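You operate a simulated robot arm through the tools that you are given. There is no shell and no other tool.

Carry out the task below with a simulated robot arm. There is one attempt and no reset: what you move stays moved.

Task
Put things in order on the worktop by the fridge. At the end: the white descaler bottle stands where the green herb pot stood; the brown syrup jar stands where the white descaler bottle stood; the blue ladle is on the blue frozen meal box; the green dried pea carton stands where the blue ladle stood; the green herb pot stands where the green dried pea carton stood; whatever was shut is shut again. Leave all else as you found it, and nothing knocked over. Set down upright: blue ladle.

Only the result counts: the job must be done as asked and must still hold three seconds after the hand-in. Knocking over, shifting, dropping, spilling or breaking anything else fails it.

Robot
A 6-joint arm with a two-finger gripper, fixed in place. Base frame: the origin is on the floor under the middle of its stand, x ahead of it, y to its left, z up; the work surface is at about z = 910. Readings come in mm, rad, newtons and seconds.
With the tool pointing down near the work surface it reaches from about 140 to 680 mm from the base axis. Its first joint turns from -1.152 to 1.152 rad. Payload 2.45 kg.
Tool frame: the origin (TCP) lies between the finger pads and is the grasp point; the fingertips stand 30 mm ahead of it; z points along the fingers, y is the line along which they close. The gripper opens to 106 mm; its body begins 79 mm behind the TCP.
Orientation is that of the tool frame in the base frame, as a unit quaternion [w, x, y, z]. With the fingers straight down and closing along the base's y, the tool's x points along the base's -x, its y along +y and its z along -z.

Tools
- The arm moves only by the tool move_arm. Its arguments are lists of equal length, an entry for each row: "offset": the shift along the tool's x, y, z in mm, a list of three; "delta_rot": the turn, a rotation vector about the tool's x, y, z in rad, a list of three; "hand": the opening, from 0 (shut) to 1 (fully open). In form: {"offset": [[tx, ty, tz], ...], "delta_rot": [[ax, ay, az], ...], "hand": [hand, ...]}. A call has 1 to 20 rows; each row shifts and turns the commanded pose from where the row before left it, along the tool's axes as they then stand. Each row takes 0.2 s and may step no farther than 50 mm and 0.15 rad from the row before; otherwise, or with a gripper value out of range, the whole call is refused. A pose out of reach is approached as far as the arm can. The call stops where the force on the tool passes 40 N (or 10 N more than at its start, if that is more) or the arm is blocked; 0.2 s more then pass. The fingers move at their own pace (about 153 mm/s each) and stop on an object; they squeeze with about 39 N. The grip force told is the motor's: it shows also when the fingers shut on nothing. Time passes only in rows, and 0.2 s behind the last, so rows that do not move let the fingers close. The reply holds the time, the measured pose of the TCP, the force on the tool along the base axes, the opening and the grip force, in the units named above and with some noise, with the torque about the TCP (base axes, N m) and any sound that the robot's microphone picked up.
- Cameras (640 x 400 px; columns grow to the right, rows downward): "scene" is fixed at [79.3, 442, 1407.3]; the picture's right is [-0.43, -0.90, 0.00], its down [-0.49, 0.24, -0.84] and it looks along [0.76, -0.36, -0.55] (base axes); focal length 288 px, centre (320, 200). "wrist" rides on the gripper at [77, -2, -106] in the tool frame; the picture's right is [0.02, 1.00, 0.00], its down [-0.78, 0.02, -0.62] and it looks along [-0.62, 0.01, 0.78] (tool axes); focal length 247 px, centre (320, 200). There is no depth. A picture from a camera that has moved, and an enlarged one, comes with that camera's place and axes in the base frame and with its lens.
- get_image(camera): a new picture of that camera. The clock stands still meanwhile.
- zoom(camera, box): a new picture of the part [left, top, right, bottom] of that camera's present view, enlarged. The clock stands still meanwhile.
- job_done(): hands the job in; it is judged then, once.

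Nothing tells you positions but the pictures and the camera data. Unless the task says otherwise, let go and move clear before handing in.

The tools are called by a JSON object that holds its "op" and its "data". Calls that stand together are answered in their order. move_arm: Moves the arm, as the interface text tells. Its arguments: {"type":"object","properties":{"offset":{"type":"array","items":{"type":"array","items":{"type":"number"}}},"delta_rot":{"type":"array","items":{"type":"array","items":{"type":"number"}}},"hand":{"type":"array","items":{"type":"number"}}},"required":["offset","delta_rot","hand"]} The other tools are called the same way: get_image (camera) takes a picture; zoom (camera, box) takes an enlarged picture of a part of a camera's view; job_done () hands the job in.

At the start:

```text
time: 0.0
tool_pos: [412.9, 58.2, 1261.8]
tool_rot: [0.0, 0.001, 1.0, 0.001]
wrist_force: [0.0, -0.5, 0.0]
torque: [-0.03, 0.01, -0.01]
grip_width: 105.9
gripper_force: 0.1
```

scene: 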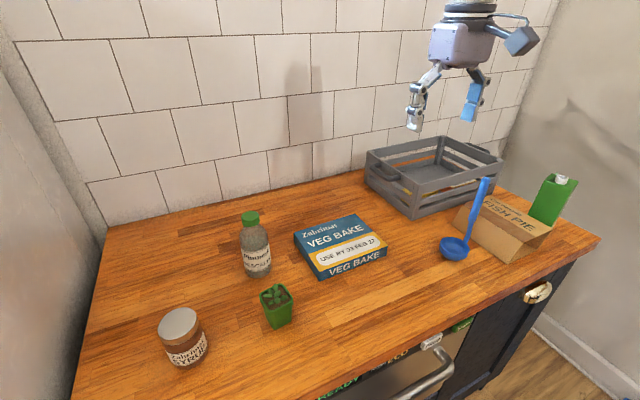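
wrist: 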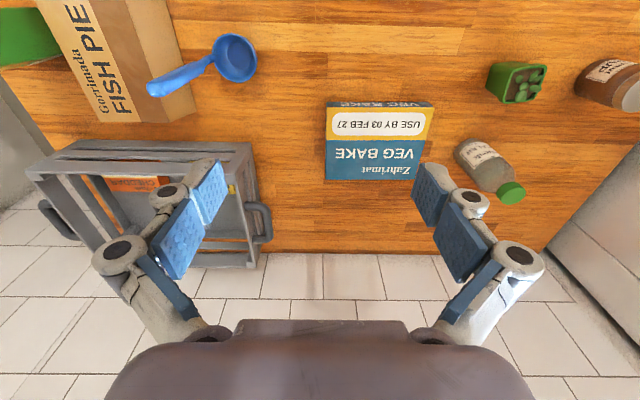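

I see the syrup jar, the herb pot, a bottle with a green cap, a veg bake box, a ladle, a fish pie box, a green carton and a crate. I'll enlarge the views before planning anything.

{"op": "zoom", "data": {"camera": "scene", "box": [140, 190, 400, 380]}}

{"op": "zoom", "data": {"camera": "scene", "box": [350, 120, 610, 290]}}

{"op": "zoom", "data": {"camera": "wrist", "box": [0, 0, 320, 280]}}

{"op": "zoom", "data": {"camera": "wrist", "box": [320, 0, 640, 280]}}

{"op": "zoom", "data": {"camera": "scene", "box": [300, 260, 600, 400]}}

```text
2.11 times, centred on (270, 285) of scene
camera zoom: at [79.3, 442.0, 1407.3], right [-0.43, -0.9, 0.0], down [-0.49, 0.24, -0.84], along [0.76, -0.36, -0.55], focal length 605 px, centre (425, 21)
```

zoom: 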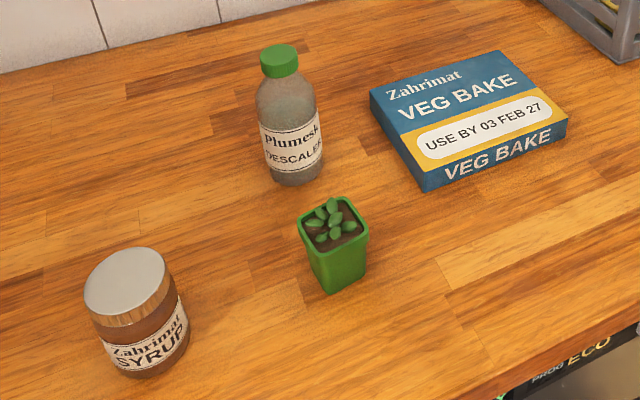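

```text
2.35 times, centred on (480, 205) of scene
camera zoom: at [79.3, 442.0, 1407.3], right [-0.43, -0.9, 0.0], down [-0.49, 0.24, -0.84], along [0.76, -0.36, -0.55], focal length 676 px, centre (-56, 188)
```

zoom: 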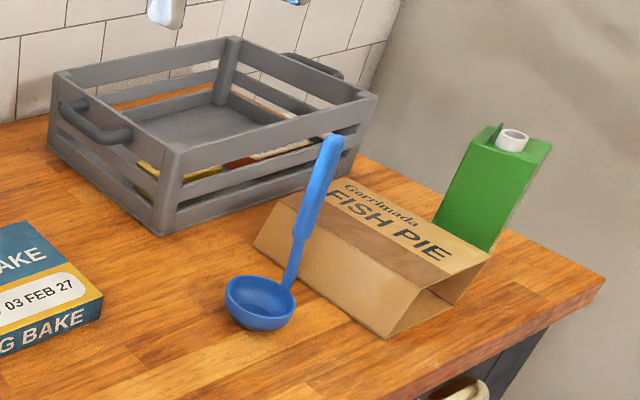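

```text
1.43 times, centred on (160, 140) of wrist
camera zoom: at [335.6, 55.6, 1366.7], right [-0.02, 1.0, 0.0], down [0.78, 0.02, 0.62], along [0.62, 0.01, -0.78], focal length 353 px, centre (549, 286)
```

zoom: 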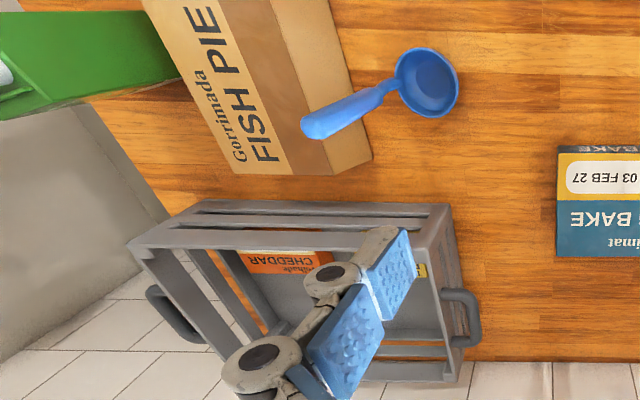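

```text
1.43 times, centred on (480, 140) of wrist
camera zoom: at [335.6, 55.6, 1366.7], right [-0.02, 1.0, 0.0], down [0.78, 0.02, 0.62], along [0.62, 0.01, -0.78], focal length 353 px, centre (91, 286)
```

zoom: 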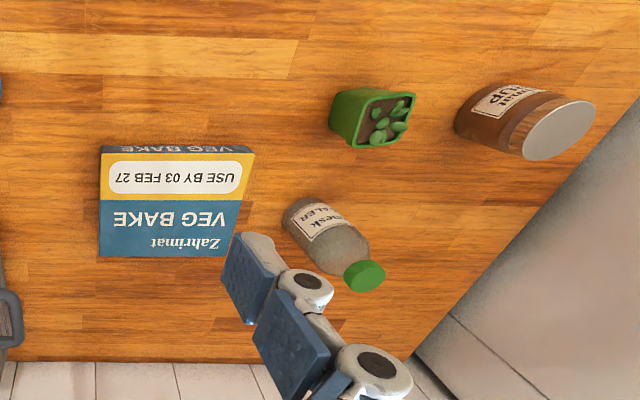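

```text
2.13 times, centred on (450, 330) of scene
camera zoom: at [79.3, 442.0, 1407.3], right [-0.43, -0.9, 0.0], down [-0.49, 0.24, -0.84], along [0.76, -0.36, -0.55], focal length 613 px, centre (43, -77)
```

zoom: 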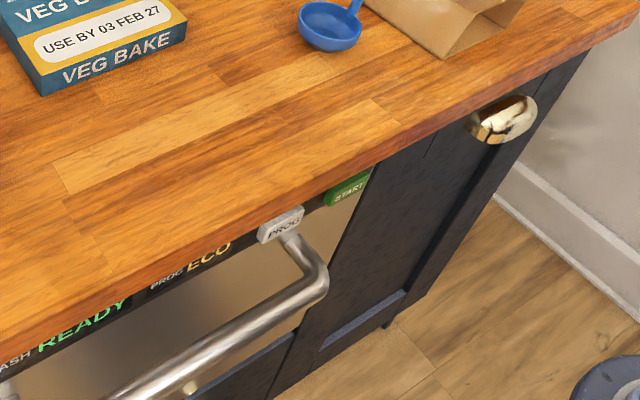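

The bottle sits at about (557, 365), the pot at (425, 367), the jar at (420, 528), the ladle at (403, -80), and the carton is behind the fish pie box. I'll swing the wrist camera over the left group to place them more exactly.

{"op": "move_arm", "data": {"offset": [[10, 48, 0], [10, 48, 0], [10, 48, 0], [10, 48, 0], [10, 48, 0], [10, 48, 0], [10, 48, 0]], "delta_rot": [[0, 0, 0], [0, 0, 0], [0, 0, 0], [0, 0, 0], [0, 0, 0], [0, 0, 0], [0, 0, 0]], "hand": [1, 1, 1, 1, 1, 1, 1]}}

{"op": "get_image", "data": {"camera": "wrist"}}

{"op": "zoom", "data": {"camera": "wrist", "box": [160, 0, 480, 200]}}

```text
time: 1.6
tool_pos: [336.1, 384.2, 1251.9]
tool_rot: [0.001, 0.001, 1.0, 0.001]
wrist_force: [1.1, 0.2, -0.8]
torque: [0.0, 0.05, 0.0]
grip_width: 106.1
gripper_force: 0.0
out of reach, approached as far as the arm can: row 7
```

```text
taken
camera wrist: at [259.4, 382.7, 1356.4], right [-0.02, 1.0, 0.0], down [0.78, 0.01, 0.62], along [0.62, 0.01, -0.78], focal length 247 px, centre (320, 200)
```

wrist: 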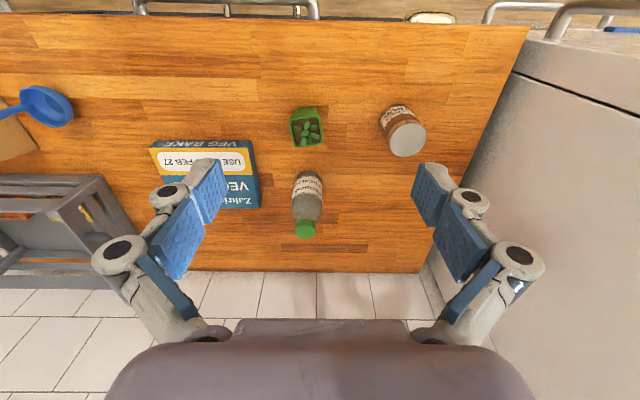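

```text
2.00 times, centred on (320, 100) of wrist
camera zoom: at [259.4, 382.7, 1356.4], right [-0.02, 1.0, 0.0], down [0.78, 0.01, 0.62], along [0.62, 0.01, -0.78], focal length 494 px, centre (320, 400)
```

zoom: 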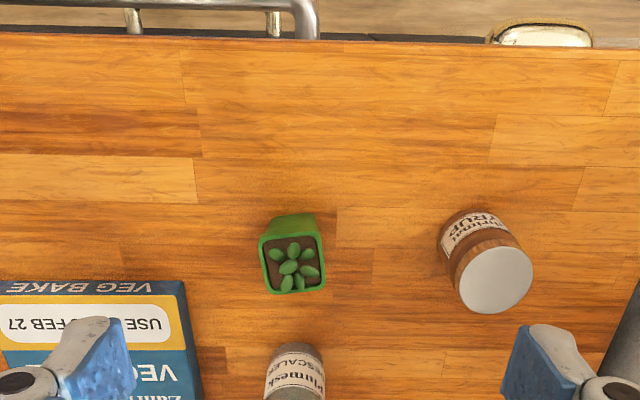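

The left group measures out as pot rim at (427, 365, 966), jar lid at (423, 525, 997), and bottle near (550, 366). Next I'll look at the right side, with the ladle, fish pie box and carton.

{"op": "move_arm", "data": {"offset": [[0, -46, 0], [0, -46, 0], [0, -46, 0], [0, -46, 0], [0, -46, 0], [0, -46, 0], [0, -46, 0], [0, -46, 0], [0, -46, 0], [0, -46, 0], [0, -46, 0], [0, -46, 0]], "delta_rot": [[0, 0, 0], [0, 0, 0], [0, 0, 0], [0, 0, 0], [0, 0, 0], [0, 0, 0], [0, 0, 0], [0, 0, 0], [0, 0, 0], [0, 0, 0], [0, 0, 0], [0, 0, 0]], "hand": [1, 1, 1, 1, 1, 1, 1, 1, 1, 1, 1, 1]}}

{"op": "get_image", "data": {"camera": "wrist"}}

{"op": "zoom", "data": {"camera": "wrist", "box": [160, 0, 480, 200]}}

{"op": "zoom", "data": {"camera": "scene", "box": [400, 130, 610, 280]}}

```text
time: 4.2
tool_pos: [335.8, -166.6, 1251.7]
tool_rot: [0.0, 0.0, 1.0, 0.001]
wrist_force: [0.6, -0.1, 0.6]
torque: [-0.01, -0.01, 0.01]
grip_width: 105.9
gripper_force: 0.0
```

```text
taken
camera wrist: at [258.9, -169.0, 1356.6], right [-0.02, 1.0, 0.0], down [0.78, 0.02, 0.62], along [0.62, 0.02, -0.78], focal length 247 px, centre (320, 200)
```

wrist: 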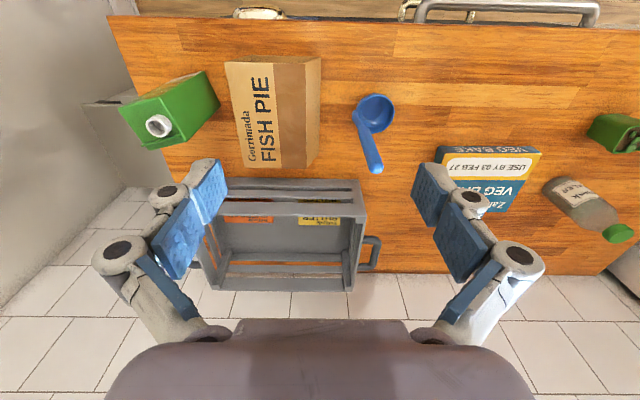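

```text
2.00 times, centred on (320, 100) of wrist
camera zoom: at [258.9, -169.0, 1356.6], right [-0.02, 1.0, 0.0], down [0.78, 0.02, 0.62], along [0.62, 0.02, -0.78], focal length 494 px, centre (320, 400)
```

zoom: 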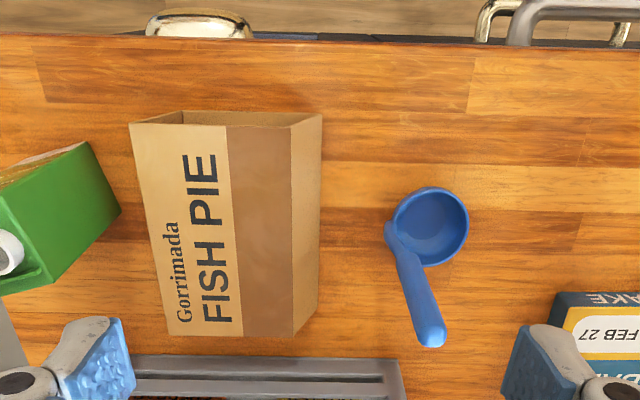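

```text
2.67 times, centred on (505, 205) of scene
camera zoom: at [79.2, 441.9, 1407.3], right [-0.43, -0.9, 0.0], down [-0.49, 0.24, -0.84], along [0.76, -0.36, -0.55], focal length 767 px, centre (-173, 187)
```

zoom: 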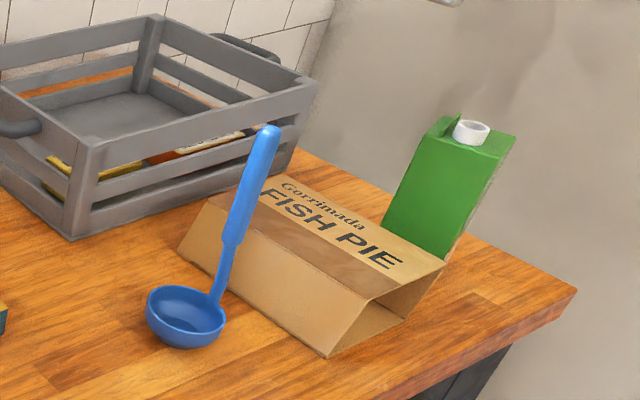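

The ladle is upright, with its handle at about (408, -101), its top near z 1110, and its bowl on the +y side. I'll move the open gripper over the handle and check the alignment before going down.

{"op": "move_arm", "data": {"offset": [[-24, 22, 0], [-24, 22, 0], [-24, 22, 0], [0, 0, 40], [0, 0, 40]], "delta_rot": [[0, 0, 0], [0, 0, 0], [0, 0, 0], [0, 0, 0], [0, 0, 0]], "hand": [1, 1, 1, 1, 1]}}

{"op": "get_image", "data": {"camera": "wrist"}}

{"op": "get_image", "data": {"camera": "scene"}}

```text
time: 5.4
tool_pos: [407.0, -97.8, 1168.9]
tool_rot: [0.001, 0.001, 1.0, 0.001]
wrist_force: [0.4, 0.2, -0.5]
torque: [0.01, -0.01, 0.02]
grip_width: 105.9
gripper_force: 0.0
```

```text
taken
camera wrist: at [329.9, -100.5, 1274.0], right [-0.02, 1.0, 0.0], down [0.78, 0.02, 0.62], along [0.62, 0.01, -0.78], focal length 247 px, centre (320, 200)
```

wrist: 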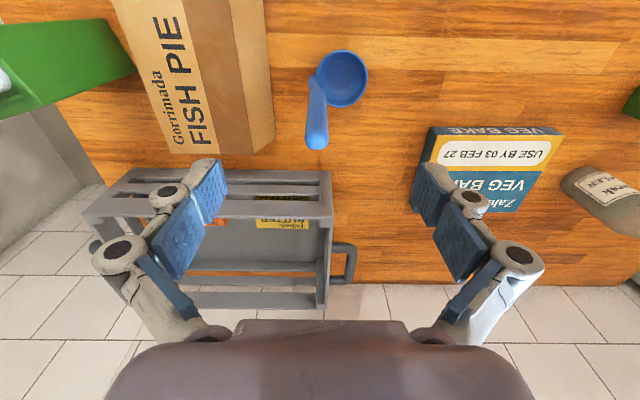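

```text
taken
```

scene: 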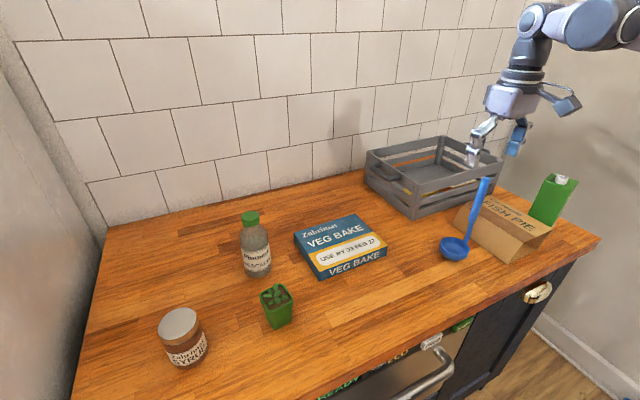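

The handle sits between the fingers, about 3 mm off in y. I'll correct that, go down to z ≈ 1062 and close on it.

{"op": "move_arm", "data": {"offset": [[-1, -3, 27], [0, 0, 40], [0, 0, 40], [0, 0, 0]], "delta_rot": [[0, 0, 0], [0, 0, 0], [0, 0, 0], [0, 0, 0]], "hand": [1, 1, 1, 1]}}

{"op": "get_image", "data": {"camera": "wrist"}}

{"op": "zoom", "data": {"camera": "scene", "box": [400, 100, 600, 280]}}

```text
time: 6.4
tool_pos: [409.1, -99.6, 1061.2]
tool_rot: [0.001, 0.001, 1.0, 0.0]
wrist_force: [-0.7, -1.1, 0.3]
torque: [-0.04, 0.01, -0.01]
grip_width: 105.8
gripper_force: 0.2
```

```text
taken
camera wrist: at [332.4, -102.4, 1166.6], right [-0.02, 1.0, 0.0], down [0.78, 0.02, 0.62], along [0.62, 0.01, -0.78], focal length 247 px, centre (320, 200)
```

wrist: 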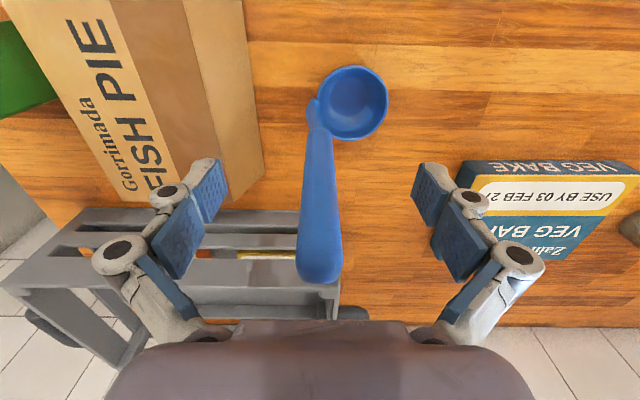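

```text
2.22 times, centred on (500, 190) of scene
camera zoom: at [79.2, 442.0, 1407.3], right [-0.43, -0.9, 0.0], down [-0.49, 0.24, -0.84], along [0.76, -0.36, -0.55], focal length 639 px, centre (-80, 222)
```

zoom: 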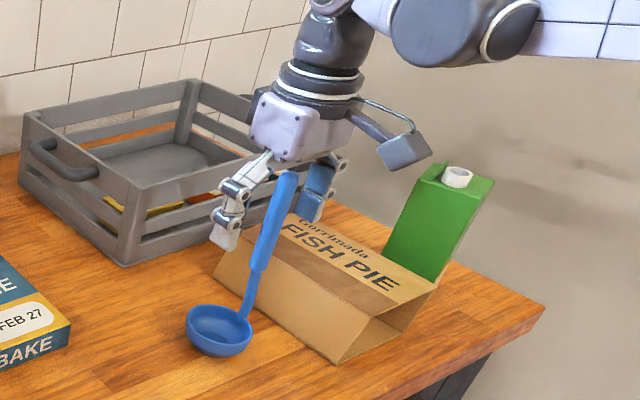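

The handle runs right through the grasp point. I'll close on it and check the grip before lifting.

{"op": "move_arm", "data": {"offset": [[0, 0, 0], [0, 0, 0], [0, 0, 0], [0, 0, 0]], "delta_rot": [[0, 0, 0], [0, 0, 0], [0, 0, 0], [0, 0, 0]], "hand": [0.4, 0, 0, 0]}}

{"op": "get_image", "data": {"camera": "wrist"}}

```text
time: 7.4
tool_pos: [410.1, -100.3, 1062.2]
tool_rot: [0.0, 0.0, 1.0, 0.001]
wrist_force: [1.6, -1.6, 7.4]
torque: [-0.05, -0.12, -0.04]
grip_width: 16.3
gripper_force: 39.0
```

```text
taken
camera wrist: at [332.4, -102.5, 1167.2], right [-0.02, 1.0, 0.0], down [0.78, 0.02, 0.62], along [0.62, 0.01, -0.78], focal length 247 px, centre (320, 200)
```

wrist: 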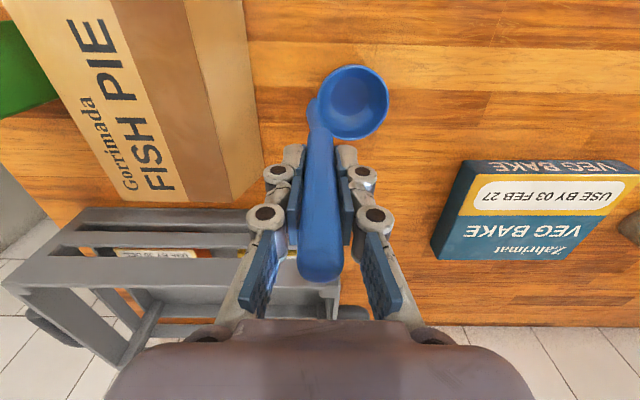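

I have a firm grip on the handle at 16.3 mm. The box top spans about x 471–609 and y 68–248 at z ≈ 950, so I'll lift 70 mm and carry the ladle over its middle.

{"op": "move_arm", "data": {"offset": [[0, 0, -10], [0, 0, -20], [0, 0, -20], [0, 0, -20], [0, 30, 0], [0, 40, 0], [0, 40, 0], [0, 40, 0], [0, 40, 0], [-20, 40, 0], [-30, 0, 0], [-35, 0, 0], [-34, 0, 0], [0, 0, 0]], "delta_rot": [[0, 0, 0], [0, 0, 0], [0, 0, 0], [0, 0, 0], [0, 0, 0], [0, 0, 0], [0, 0, 0], [0, 0, 0], [0, 0, 0], [0, 0, 0], [0, 0, 0], [0, 0, 0], [0, 0, 0], [0, 0, 0]], "hand": [0, 0, 0, 0, 0, 0, 0, 0, 0, 0, 0, 0, 0, 0]}}

{"op": "get_image", "data": {"camera": "wrist"}}

{"op": "zoom", "data": {"camera": "scene", "box": [230, 70, 470, 300]}}

```text
time: 10.4
tool_pos: [525.5, 127.6, 1133.0]
tool_rot: [0.0, 0.0, 1.0, 0.001]
wrist_force: [0.0, -0.2, -1.0]
torque: [-0.03, 0.0, 0.01]
grip_width: 16.1
gripper_force: 38.9
```

```text
taken
camera wrist: at [449.4, 125.3, 1238.2], right [-0.02, 1.0, 0.0], down [0.78, 0.02, 0.62], along [0.62, 0.01, -0.78], focal length 247 px, centre (320, 200)
```

wrist: 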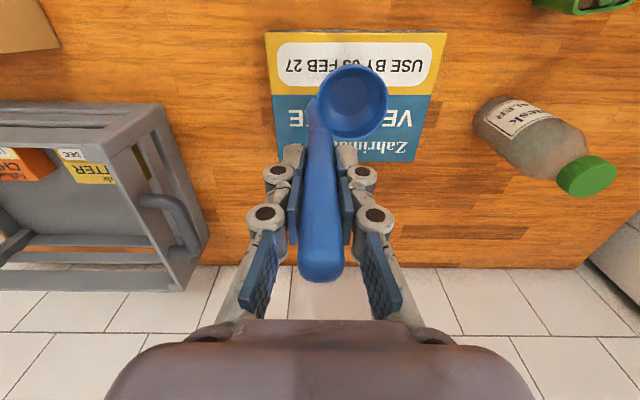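

```text
1.74 times, centred on (350, 185) of scene
camera zoom: at [79.3, 442.0, 1407.3], right [-0.43, -0.9, 0.0], down [-0.49, 0.24, -0.84], along [0.76, -0.36, -0.55], focal length 500 px, centre (268, 226)
```

zoom: 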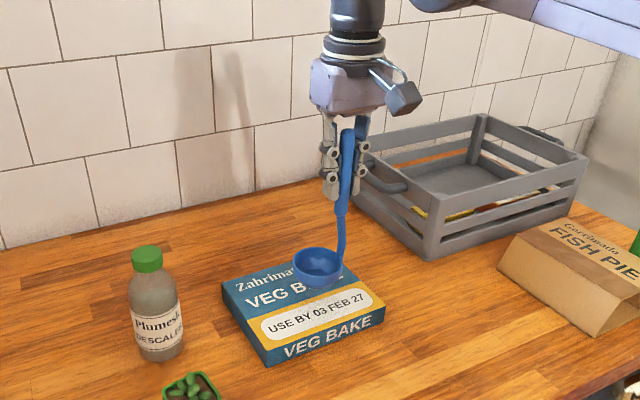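

The ladle hangs centrally over the veg bake box. I'll shift it slightly forward and lower it in small steps until I feel contact.

{"op": "move_arm", "data": {"offset": [[-10, 0, 0], [0, 0, 10], [0, 0, 10], [0, 0, 5], [0, 0, 2], [0, 0, 0]], "delta_rot": [[0, 0, 0], [0, 0, 0], [0, 0, 0], [0, 0, 0], [0, 0, 0], [0, 0, 0]], "hand": [0, 0, 0, 0, 0, 0]}}

{"op": "zoom", "data": {"camera": "scene", "box": [280, 180, 400, 280]}}

```text
time: 11.8
tool_pos: [537.4, 128.6, 1104.9]
tool_rot: [0.001, 0.0, 1.0, 0.001]
wrist_force: [0.0, 0.3, -1.5]
torque: [-0.03, 0.01, -0.02]
grip_width: 16.1
gripper_force: 38.7
```

```text
4.00 times, centred on (340, 230) of scene
camera zoom: at [79.3, 442.0, 1407.3], right [-0.43, -0.9, 0.0], down [-0.49, 0.24, -0.84], along [0.76, -0.36, -0.55], focal length 1150 px, centre (240, 80)
```

zoom: 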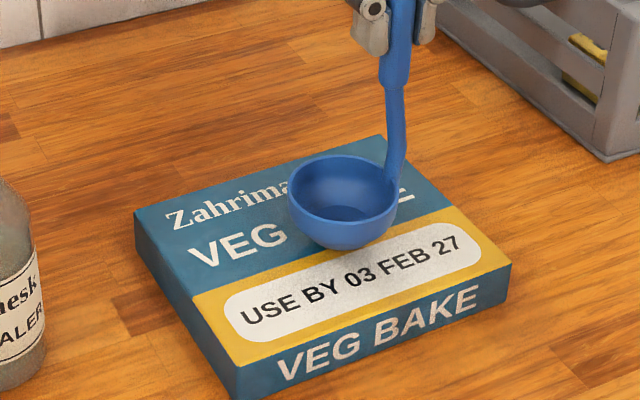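

The ladle is close to the box top. I'll go down in 1 mm rows and watch the force.

{"op": "move_arm", "data": {"offset": [[0, 0, 1], [0, 0, 1], [0, 0, 0]], "delta_rot": [[0, 0, 0], [0, 0, 0], [0, 0, 0]], "hand": [0, 0, 0]}}

```text
time: 12.6
tool_pos: [537.8, 128.5, 1103.3]
tool_rot: [0.001, -0.001, 1.0, 0.002]
wrist_force: [0.1, 0.3, -0.9]
torque: [-0.02, -0.03, 0.0]
grip_width: 16.0
gripper_force: 39.2
```

{"op": "move_arm", "data": {"offset": [[0, 0, 1], [0, 0, 1], [0, 0, 0]], "delta_rot": [[0, 0, 0], [0, 0, 0], [0, 0, 0]], "hand": [0, 0, 0]}}

```text
time: 13.4
tool_pos: [537.8, 126.8, 1102.0]
tool_rot: [0.001, 0.0, 1.0, 0.001]
wrist_force: [-0.2, -0.1, -0.9]
torque: [-0.04, -0.01, 0.04]
grip_width: 15.9
gripper_force: 39.0
```

No contact shows yet, so I'll keep going down in small steps.

{"op": "move_arm", "data": {"offset": [[0, 0, 1], [0, 0, 1], [0, 0, 0]], "delta_rot": [[0, 0, 0], [0, 0, 0], [0, 0, 0]], "hand": [0, 0, 0]}}

{"op": "zoom", "data": {"camera": "scene", "box": [300, 200, 390, 270]}}

```text
time: 14.2
tool_pos: [537.6, 128.0, 1100.4]
tool_rot: [0.002, 0.0, 1.0, 0.001]
wrist_force: [0.7, 0.1, -0.7]
torque: [-0.03, 0.01, -0.02]
grip_width: 15.9
gripper_force: 38.9
```

```text
5.71 times, centred on (345, 235) of scene
camera zoom: at [79.3, 442.0, 1407.3], right [-0.43, -0.9, 0.0], down [-0.49, 0.24, -0.84], along [0.76, -0.36, -0.55], focal length 1643 px, centre (177, 0)
```

zoom: 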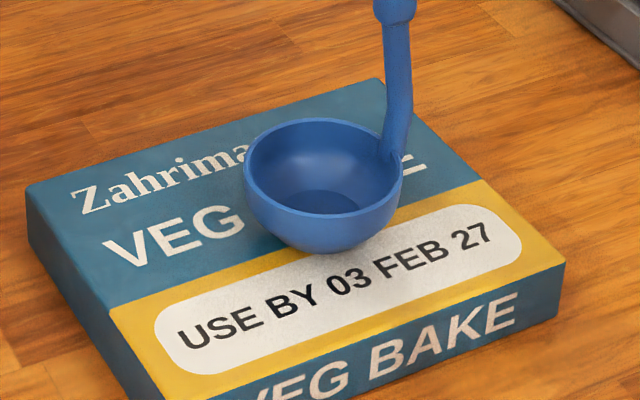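

{"op": "move_arm", "data": {"offset": [[0, 0, 1], [0, 0, 1], [0, 0, 0]], "delta_rot": [[0, 0, 0], [0, 0, 0], [0, 0, 0]], "hand": [0, 0, 0]}}

```text
time: 15.0
tool_pos: [536.7, 127.0, 1097.8]
tool_rot: [0.001, 0.0, 1.0, 0.001]
wrist_force: [-0.2, -0.3, -0.5]
torque: [0.02, 0.0, 0.0]
grip_width: 16.1
gripper_force: 39.0
```

{"op": "move_arm", "data": {"offset": [[0, 0, 1], [0, 0, 1], [0, 0, 0]], "delta_rot": [[0, 0, 0], [0, 0, 0], [0, 0, 0]], "hand": [0, 0, 0]}}

{"op": "zoom", "data": {"camera": "scene", "box": [300, 200, 390, 270]}}

```text
time: 15.8
tool_pos: [538.3, 127.2, 1096.7]
tool_rot: [0.0, 0.0, 1.0, 0.001]
wrist_force: [-0.3, -1.4, 9.1]
torque: [0.03, 0.01, 0.02]
grip_width: 16.1
gripper_force: 39.3
```

```text
5.71 times, centred on (345, 235) of scene
camera zoom: at [79.1, 441.9, 1407.3], right [-0.43, -0.9, 0.0], down [-0.49, 0.24, -0.84], along [0.76, -0.36, -0.55], focal length 1643 px, centre (177, 0)
```

zoom: 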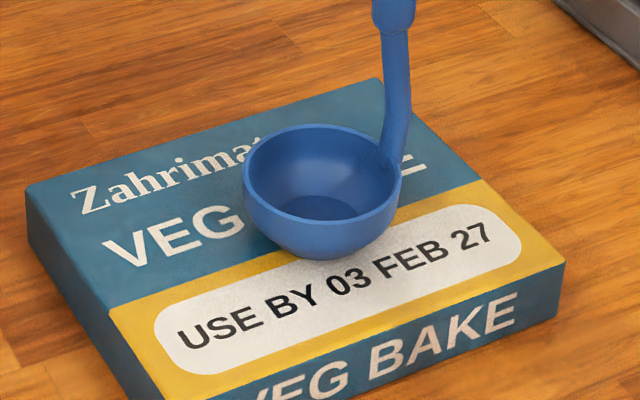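

Contact shows at 9 N upward, so the bowl rests on the box. I'll ease the preload, open, and check that the ladle stands by itself before backing off.

{"op": "move_arm", "data": {"offset": [[0, 0, -0.5], [0, 0, 0], [0, 0, 0], [0, 0, 0], [0, 0, 0]], "delta_rot": [[0, 0, 0], [0, 0, 0], [0, 0, 0], [0, 0, 0], [0, 0, 0]], "hand": [0, 0.2, 0.3, 0.4, 0.5]}}

{"op": "get_image", "data": {"camera": "wrist"}}

{"op": "zoom", "data": {"camera": "scene", "box": [260, 100, 460, 290]}}

```text
time: 17.0
tool_pos: [537.2, 128.7, 1096.6]
tool_rot: [0.001, 0.0, 1.0, 0.001]
wrist_force: [0.1, 0.2, 0.5]
torque: [0.02, -0.02, -0.01]
grip_width: 53.0
gripper_force: 0.0
```

```text
taken
camera wrist: at [460.9, 125.8, 1201.1], right [-0.02, 1.0, 0.0], down [0.78, 0.02, 0.62], along [0.62, 0.01, -0.78], focal length 247 px, centre (320, 200)
```

wrist: 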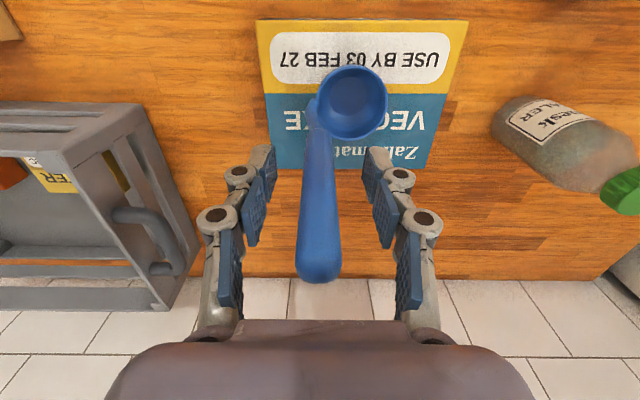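

```text
2.11 times, centred on (360, 195) of scene
camera zoom: at [79.3, 442.0, 1407.3], right [-0.43, -0.9, 0.0], down [-0.49, 0.24, -0.84], along [0.76, -0.36, -0.55], focal length 605 px, centre (236, 210)
```

zoom: 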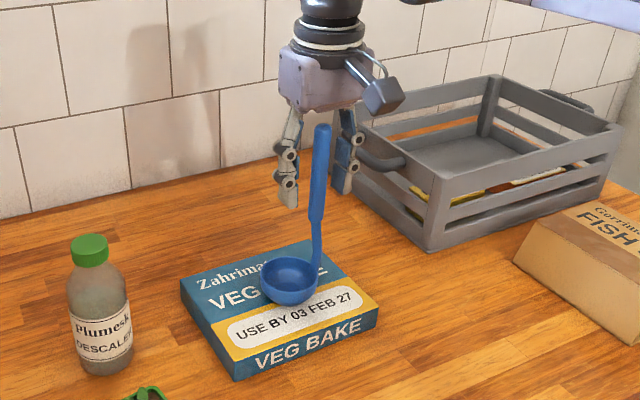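

The ladle stands by itself on the box. I'll open fully, back away along -x so the fingers slide clear of the handle, and go to look at the carton.

{"op": "move_arm", "data": {"offset": [[0, 0, 0], [0, 0, 0], [0, 0, -20], [0, 0, -20], [30, 0, 0], [45, 0, 0], [45, 0, 0], [0, 0, -45]], "delta_rot": [[0, 0, 0], [0, 0, 0], [0, 0, 0], [0, 0, 0], [0, 0, 0], [0, 0, 0], [0, 0, 0], [0, 0, 0]], "hand": [1, 1, 1, 1, 1, 1, 1, 1]}}

{"op": "move_arm", "data": {"offset": [[4, -45.5, 0], [4, -45.5, 0], [4, -45.5, 0], [4, -45.5, 0], [4, -45.5, 0], [4, -45.5, 0], [4, -45.5, 0], [4, -45.5, 0], [4, -45.5, 0], [4, -45.5, 0], [4, -45.5, 0]], "delta_rot": [[0, 0, 0], [0, 0, 0], [0, 0, 0], [0, 0, 0], [0, 0, 0], [0, 0, 0], [0, 0, 0], [0, 0, 0], [0, 0, 0], [0, 0, 0], [0, 0, 0]], "hand": [1, 1, 1, 1, 1, 1, 1, 1, 1, 1, 1]}}

{"op": "get_image", "data": {"camera": "wrist"}}

{"op": "get_image", "data": {"camera": "scene"}}

{"op": "zoom", "data": {"camera": "wrist", "box": [220, 0, 500, 175]}}

```text
time: 18.8
tool_pos: [417.0, 130.4, 1181.1]
tool_rot: [0.001, 0.0, 1.0, 0.0]
wrist_force: [-0.7, 0.1, -0.4]
torque: [-0.05, 0.01, 0.03]
grip_width: 106.0
gripper_force: 0.0
```

```text
time: 21.2
tool_pos: [373.1, -371.7, 1180.1]
tool_rot: [0.0, -0.001, 1.0, 0.001]
wrist_force: [0.2, 0.7, 0.7]
torque: [0.07, 0.01, 0.0]
grip_width: 106.0
gripper_force: 0.1
```

```text
taken
camera wrist: at [296.8, -373.9, 1284.9], right [-0.02, 1.0, 0.0], down [0.78, 0.02, 0.62], along [0.62, 0.02, -0.78], focal length 247 px, centre (320, 200)
```

wrist: 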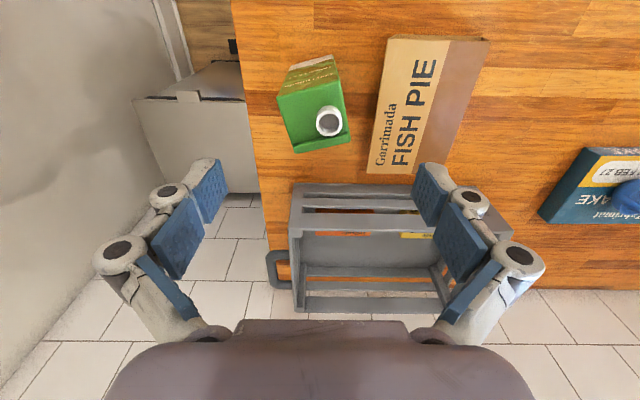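

```text
taken
```

scene: 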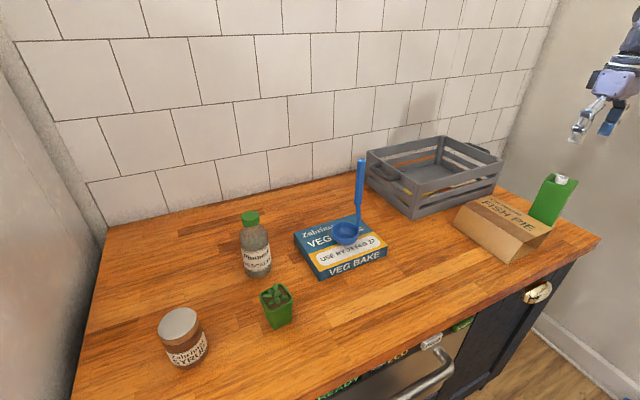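

```text
2.29 times, centred on (360, 88) of wrist
camera zoom: at [296.8, -373.9, 1284.9], right [-0.02, 1.0, 0.0], down [0.78, 0.02, 0.62], along [0.62, 0.02, -0.78], focal length 564 px, centre (229, 457)
```

zoom: 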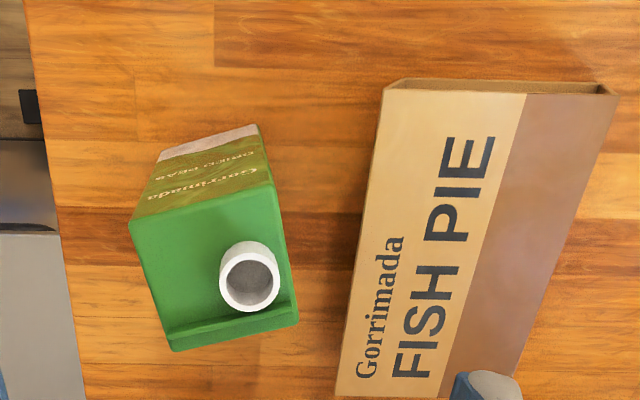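

The carton is labelled DRIED PEAS. It is centred at about (386, -377), turned about 16° and tops out near z 1041. I'll turn the gripper to match, centre it above, and check.

{"op": "move_arm", "data": {"offset": [[0, 0, 0], [0, 0, 0], [-10.9, -8.6, 0], [0, 0, 35], [0, 0, 35], [0, 0, 0]], "delta_rot": [[0, 0, -0.14], [0, 0, -0.14], [0, 0, 0], [0, 0, 0], [0, 0, 0], [0, 0, 0]], "hand": [1, 1, 1, 1, 1, 1]}}

{"op": "get_image", "data": {"camera": "wrist"}}

{"op": "zoom", "data": {"camera": "wrist", "box": [160, 40, 480, 240]}}

{"op": "zoom", "data": {"camera": "scene", "box": [430, 50, 640, 280]}}

```text
time: 22.6
tool_pos: [385.1, -377.5, 1108.3]
tool_rot: [0.001, -0.14, 0.99, 0.001]
wrist_force: [0.0, 0.2, 0.6]
torque: [0.03, 0.01, 0.01]
grip_width: 106.2
gripper_force: 0.0
```

```text
taken
camera wrist: at [312.4, -400.9, 1213.8], right [-0.3, 0.95, 0.0], down [0.75, 0.23, 0.62], along [0.59, 0.19, -0.78], focal length 247 px, centre (320, 200)
```

wrist: 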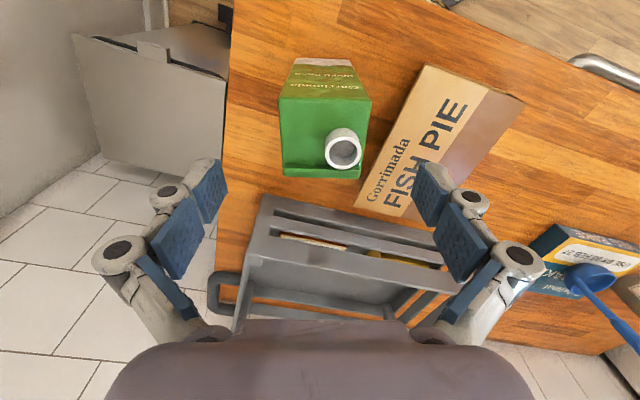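

```text
2.00 times, centred on (320, 140) of wrist
camera zoom: at [312.4, -400.9, 1213.8], right [-0.3, 0.95, 0.0], down [0.75, 0.23, 0.62], along [0.59, 0.19, -0.78], focal length 494 px, centre (320, 320)
```

zoom: 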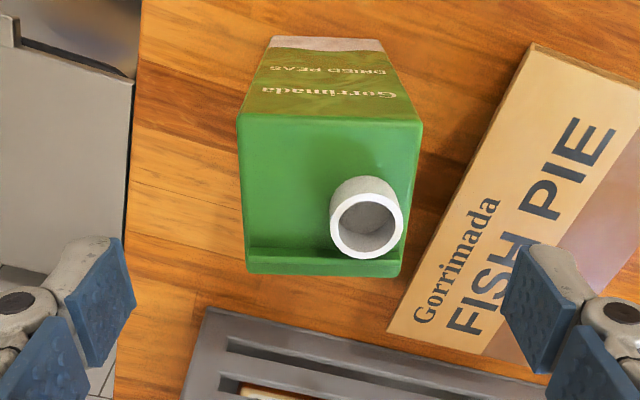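

```text
1.74 times, centred on (535, 165) of scene
camera zoom: at [79.2, 442.0, 1407.3], right [-0.43, -0.9, 0.0], down [-0.49, 0.24, -0.84], along [0.76, -0.36, -0.55], focal length 500 px, centre (-54, 261)
```

zoom: 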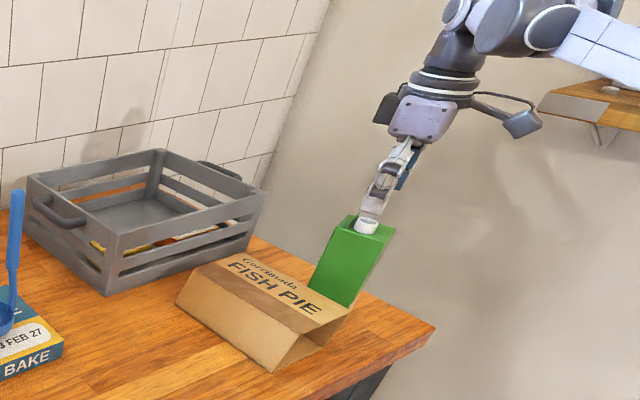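

The alignment is good and needs about +2 mm in tool y. Going down to z ≈ 1000 keeps the fingertips above the fish pie box (top near 960), so I'll descend and close.

{"op": "move_arm", "data": {"offset": [[-2, 2, 28], [0, 0, 40], [0, 0, 40], [0, 0, 0]], "delta_rot": [[0, 0, 0], [0, 0, 0], [0, 0, 0], [0, 0, 0]], "hand": [1, 1, 1, 1]}}

{"op": "get_image", "data": {"camera": "wrist"}}

{"op": "zoom", "data": {"camera": "scene", "box": [430, 80, 640, 280]}}

```text
time: 23.6
tool_pos: [386.4, -374.6, 1001.7]
tool_rot: [0.001, -0.139, 0.99, 0.0]
wrist_force: [-0.1, -1.1, -0.3]
torque: [0.03, -0.01, -0.01]
grip_width: 106.0
gripper_force: 0.1
```

```text
taken
camera wrist: at [313.2, -398.3, 1106.2], right [-0.3, 0.95, 0.0], down [0.75, 0.23, 0.62], along [0.59, 0.19, -0.78], focal length 247 px, centre (320, 200)
```

wrist: 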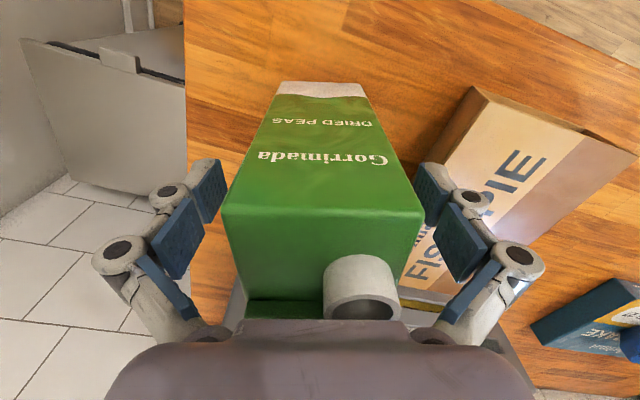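

```text
2.00 times, centred on (535, 180) of scene
camera zoom: at [79.2, 442.0, 1407.3], right [-0.43, -0.9, 0.0], down [-0.49, 0.24, -0.84], along [0.76, -0.36, -0.55], focal length 575 px, centre (-110, 240)
```

zoom: 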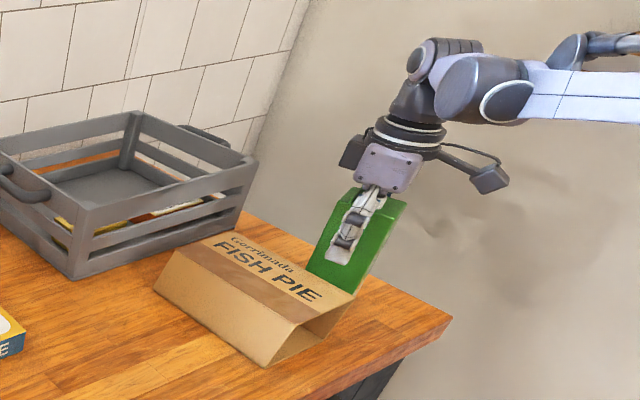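

The carton sits squarely between the fingers with nothing else touching them. I'll close now.

{"op": "move_arm", "data": {"offset": [[0, 0, 0], [0, 0, 0], [0, 0, 0], [0, 0, 0]], "delta_rot": [[0, 0, 0], [0, 0, 0], [0, 0, 0], [0, 0, 0]], "hand": [0.7, 0.55, 0, 0]}}

{"op": "get_image", "data": {"camera": "wrist"}}

```text
time: 24.6
tool_pos: [386.6, -375.2, 1001.8]
tool_rot: [0.0, -0.139, 0.99, 0.001]
wrist_force: [0.0, -0.7, 0.9]
torque: [-0.01, 0.01, -0.09]
grip_width: 59.4
gripper_force: 39.2
```

```text
taken
camera wrist: at [313.3, -398.3, 1106.6], right [-0.3, 0.95, 0.0], down [0.75, 0.23, 0.62], along [0.6, 0.19, -0.78], focal length 247 px, centre (320, 200)
```

wrist: 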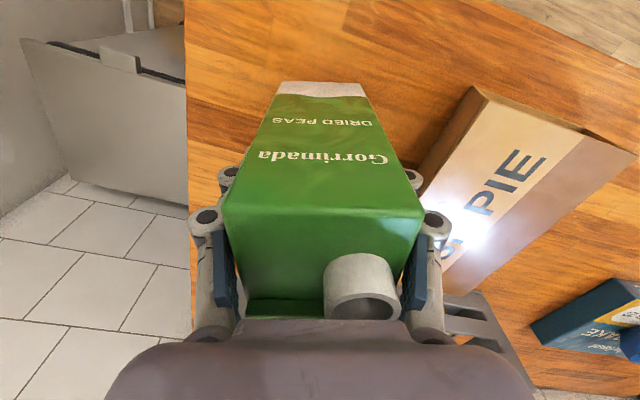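

I have the carton, gripped at 59.4 mm with its centre at about (387.5, -375). I'll lift it 100 mm, straighten the yaw, and carry it over the fish pie box to the ladle's old spot at (405, -74).

{"op": "move_arm", "data": {"offset": [[0, 0, -10], [0, 0, -30], [0, 0, -30], [0, 0, -30], [0, 0, 0], [0, 0, 0], [-2.3, 30, 0], [-2.3, 40, 0], [-2.3, 40, 0], [-2.3, 40, 0], [-2.3, 40, 0], [-2.3, 40, 0], [-2.3, 40, 0], [-2, 31, 0], [0, 0, 0]], "delta_rot": [[0, 0, 0], [0, 0, 0], [0, 0, 0], [0, 0, 0], [0, 0, 0.14], [0, 0, 0.14], [0, 0, 0], [0, 0, 0], [0, 0, 0], [0, 0, 0], [0, 0, 0], [0, 0, 0], [0, 0, 0], [0, 0, 0], [0, 0, 0]], "hand": [0, 0, 0, 0, 0, 0, 0, 0, 0, 0, 0, 0, 0, 0, 0]}}

{"op": "get_image", "data": {"camera": "wrist"}}

{"op": "get_image", "data": {"camera": "scene"}}

```text
time: 27.8
tool_pos: [406.8, -73.2, 1101.2]
tool_rot: [0.001, 0.0, 1.0, 0.001]
wrist_force: [-0.3, -0.9, -4.0]
torque: [0.02, 0.01, 0.01]
grip_width: 59.4
gripper_force: 39.0
```

```text
taken
camera wrist: at [329.7, -75.7, 1206.2], right [-0.02, 1.0, 0.0], down [0.78, 0.02, 0.62], along [0.62, 0.01, -0.78], focal length 247 px, centre (320, 200)
```

wrist: 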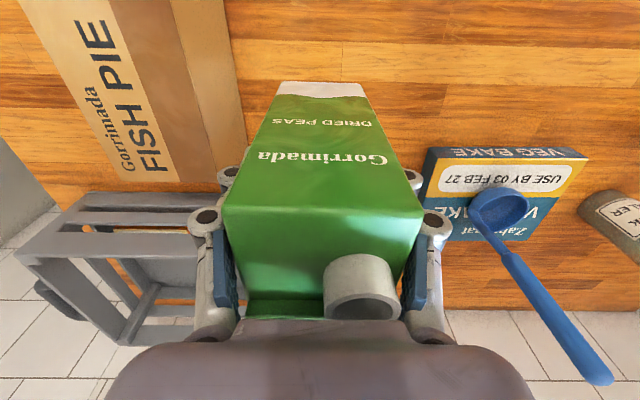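

```text
taken
```

scene: 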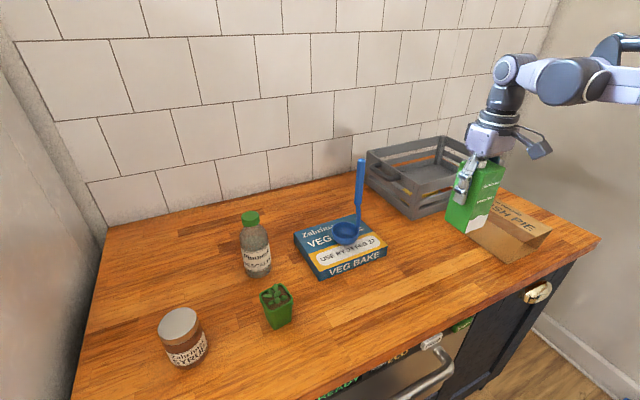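

The carton is over the ladle's old spot, gripped square and steady. I'll lower it most of the way, then feel for the surface.

{"op": "move_arm", "data": {"offset": [[1, 0, 30], [0, 0, 30], [0, 0, 25], [0, 0, 8], [0, 0, 2], [0, 0, 0]], "delta_rot": [[0, 0, 0], [0, 0, 0], [0, 0, 0], [0, 0, 0], [0, 0, 0], [0, 0, 0]], "hand": [0, 0, 0, 0, 0, 0]}}

{"op": "move_arm", "data": {"offset": [[0, 0, 1], [0, 0, 1], [0, 0, 0]], "delta_rot": [[0, 0, 0], [0, 0, 0], [0, 0, 0]], "hand": [0, 0, 0]}}

```text
time: 29.2
tool_pos: [405.0, -74.8, 1007.1]
tool_rot: [0.001, 0.0, 1.0, 0.001]
wrist_force: [0.5, -0.6, -3.4]
torque: [0.01, 0.04, 0.02]
grip_width: 59.2
gripper_force: 39.2
```

```text
time: 30.0
tool_pos: [404.6, -74.2, 1004.8]
tool_rot: [0.0, 0.0, 1.0, 0.001]
wrist_force: [0.5, 0.1, -3.0]
torque: [-0.04, 0.03, -0.01]
grip_width: 59.3
gripper_force: 39.7
```

{"op": "move_arm", "data": {"offset": [[0, 0, 1], [0, 0, 1], [0, 0, 0]], "delta_rot": [[0, 0, 0], [0, 0, 0], [0, 0, 0]], "hand": [0, 0, 0]}}

```text
time: 30.8
tool_pos: [405.0, -73.9, 1003.6]
tool_rot: [0.001, 0.0, 1.0, 0.001]
wrist_force: [-0.4, 0.5, -3.4]
torque: [0.01, 0.03, 0.03]
grip_width: 59.3
gripper_force: 39.3
```

{"op": "move_arm", "data": {"offset": [[0, 0, 1], [0, 0, 0.5], [0, 0, 0]], "delta_rot": [[0, 0, 0], [0, 0, 0], [0, 0, 0]], "hand": [0, 0, 0]}}

```text
time: 31.6
tool_pos: [405.6, -74.0, 1001.4]
tool_rot: [0.001, 0.0, 1.0, 0.001]
wrist_force: [-0.6, -1.2, -3.5]
torque: [0.0, 0.03, -0.01]
grip_width: 59.6
gripper_force: 39.3
```

{"op": "move_arm", "data": {"offset": [[0, 0, 0.7], [0, 0, 0]], "delta_rot": [[0, 0, 0], [0, 0, 0]], "hand": [0, 0]}}

```text
time: 32.2
tool_pos: [404.9, -73.7, 1002.1]
tool_rot: [0.001, -0.001, 1.0, 0.001]
wrist_force: [-0.8, 1.9, 2.2]
torque: [-0.03, -0.14, 0.02]
grip_width: 59.2
gripper_force: 38.9
```

The force changed from -3.5 to +2.2 N, so the carton is on the worktop. I'll open gently and look.

{"op": "move_arm", "data": {"offset": [[0, 0, 0], [0, 0, 0], [0, 0, 0], [0, 0, 0], [0, 0, 0]], "delta_rot": [[0, 0, 0], [0, 0, 0], [0, 0, 0], [0, 0, 0], [0, 0, 0]], "hand": [0.65, 0.75, 0.9, 1, 1]}}

{"op": "get_image", "data": {"camera": "wrist"}}

{"op": "zoom", "data": {"camera": "scene", "box": [400, 100, 610, 280]}}

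```text
time: 33.4
tool_pos: [405.5, -72.9, 1000.2]
tool_rot: [0.001, 0.0, 1.0, 0.001]
wrist_force: [0.0, -0.2, -0.4]
torque: [-0.02, 0.03, -0.03]
grip_width: 105.9
gripper_force: 0.0
```

```text
taken
camera wrist: at [328.7, -76.4, 1106.6], right [-0.02, 1.0, 0.0], down [0.78, 0.02, 0.62], along [0.62, 0.01, -0.78], focal length 247 px, centre (320, 200)
```

wrist: 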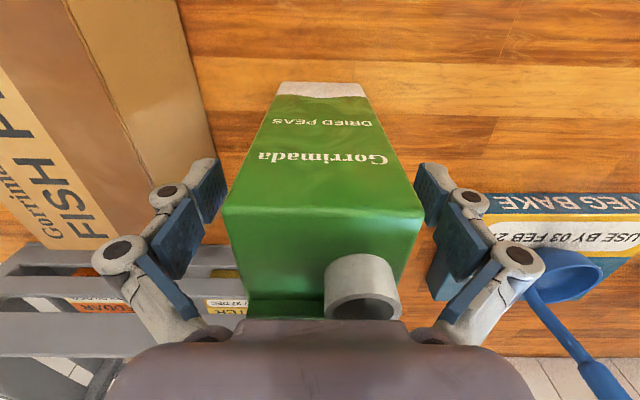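

```text
2.22 times, centred on (505, 190) of scene
camera zoom: at [79.3, 442.0, 1407.3], right [-0.43, -0.9, 0.0], down [-0.49, 0.24, -0.84], along [0.76, -0.36, -0.55], focal length 639 px, centre (-91, 222)
```

zoom: 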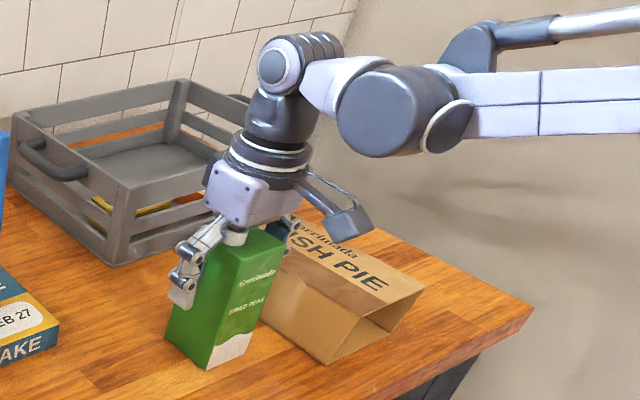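

The carton stands where the ladle was. I'll rise, cross over to the herb pot and look straight down on it.

{"op": "move_arm", "data": {"offset": [[0, 0, -40], [0, 0, -40], [0, 0, -40], [0, 0, -40], [0, 0, -40], [-2.5, 48, 0], [-2.5, 48, 0], [-2.5, 48, 0], [-2.5, 48, 0], [-2.5, 48, 0], [-2.5, 48, 0], [-1.5, 37.5, 20], [-1.5, 37.5, 20], [-1.5, 37.5, 20], [-1.5, 37.5, 20], [0, 0, 0]], "delta_rot": [[0, 0, 0], [0, 0, 0], [0, 0, 0], [0, 0, 0], [0, 0, 0], [0, 0, 0], [0, 0, 0], [0, 0, 0], [0, 0, 0], [0, 0, 0], [0, 0, 0], [0, 0, 0], [0, 0, 0], [0, 0, 0], [0, 0, 0], [0, 0, 0]], "hand": [1, 1, 1, 1, 1, 1, 1, 1, 1, 1, 1, 1, 1, 1, 1, 1]}}

{"op": "get_image", "data": {"camera": "wrist"}}

{"op": "zoom", "data": {"camera": "wrist", "box": [240, 40, 400, 140]}}

{"op": "get_image", "data": {"camera": "scene"}}

```text
time: 36.8
tool_pos: [425.6, 363.8, 1117.8]
tool_rot: [0.0, 0.0, 1.0, 0.001]
wrist_force: [-0.7, 0.7, 0.0]
torque: [0.01, -0.01, 0.04]
grip_width: 105.9
gripper_force: 0.0
```

```text
taken
camera wrist: at [349.3, 361.9, 1224.0], right [-0.02, 1.0, 0.0], down [0.78, 0.02, 0.62], along [0.62, 0.01, -0.78], focal length 247 px, centre (320, 200)
```

wrist: 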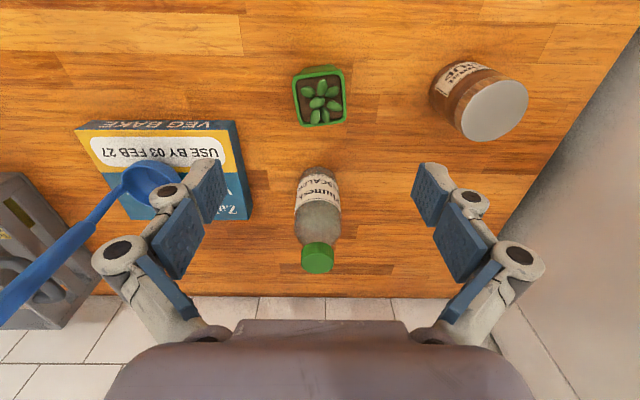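

```text
4.00 times, centred on (320, 90) of wrist
camera zoom: at [349.3, 361.9, 1224.0], right [-0.02, 1.0, 0.0], down [0.78, 0.02, 0.62], along [0.62, 0.01, -0.78], focal length 988 px, centre (320, 640)
```

zoom: 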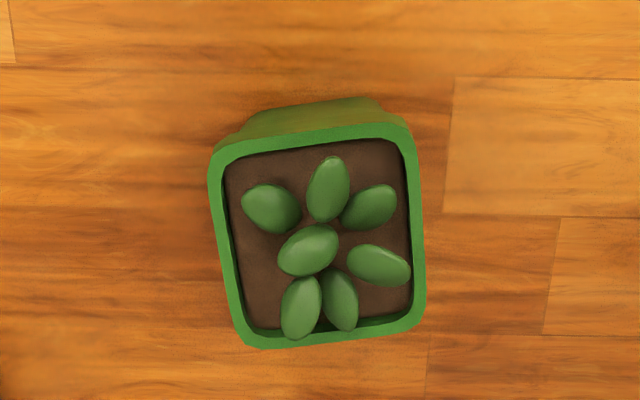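

```text
taken
```

scene: 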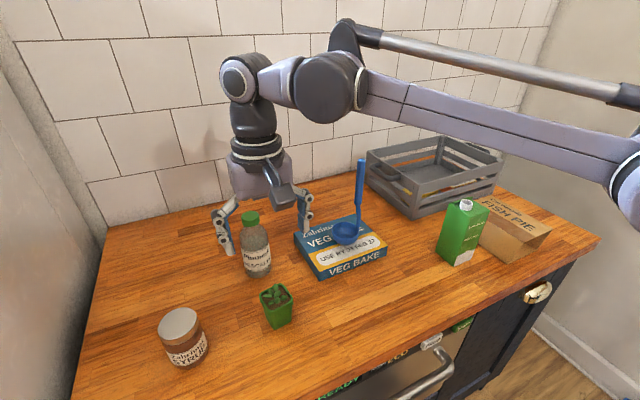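

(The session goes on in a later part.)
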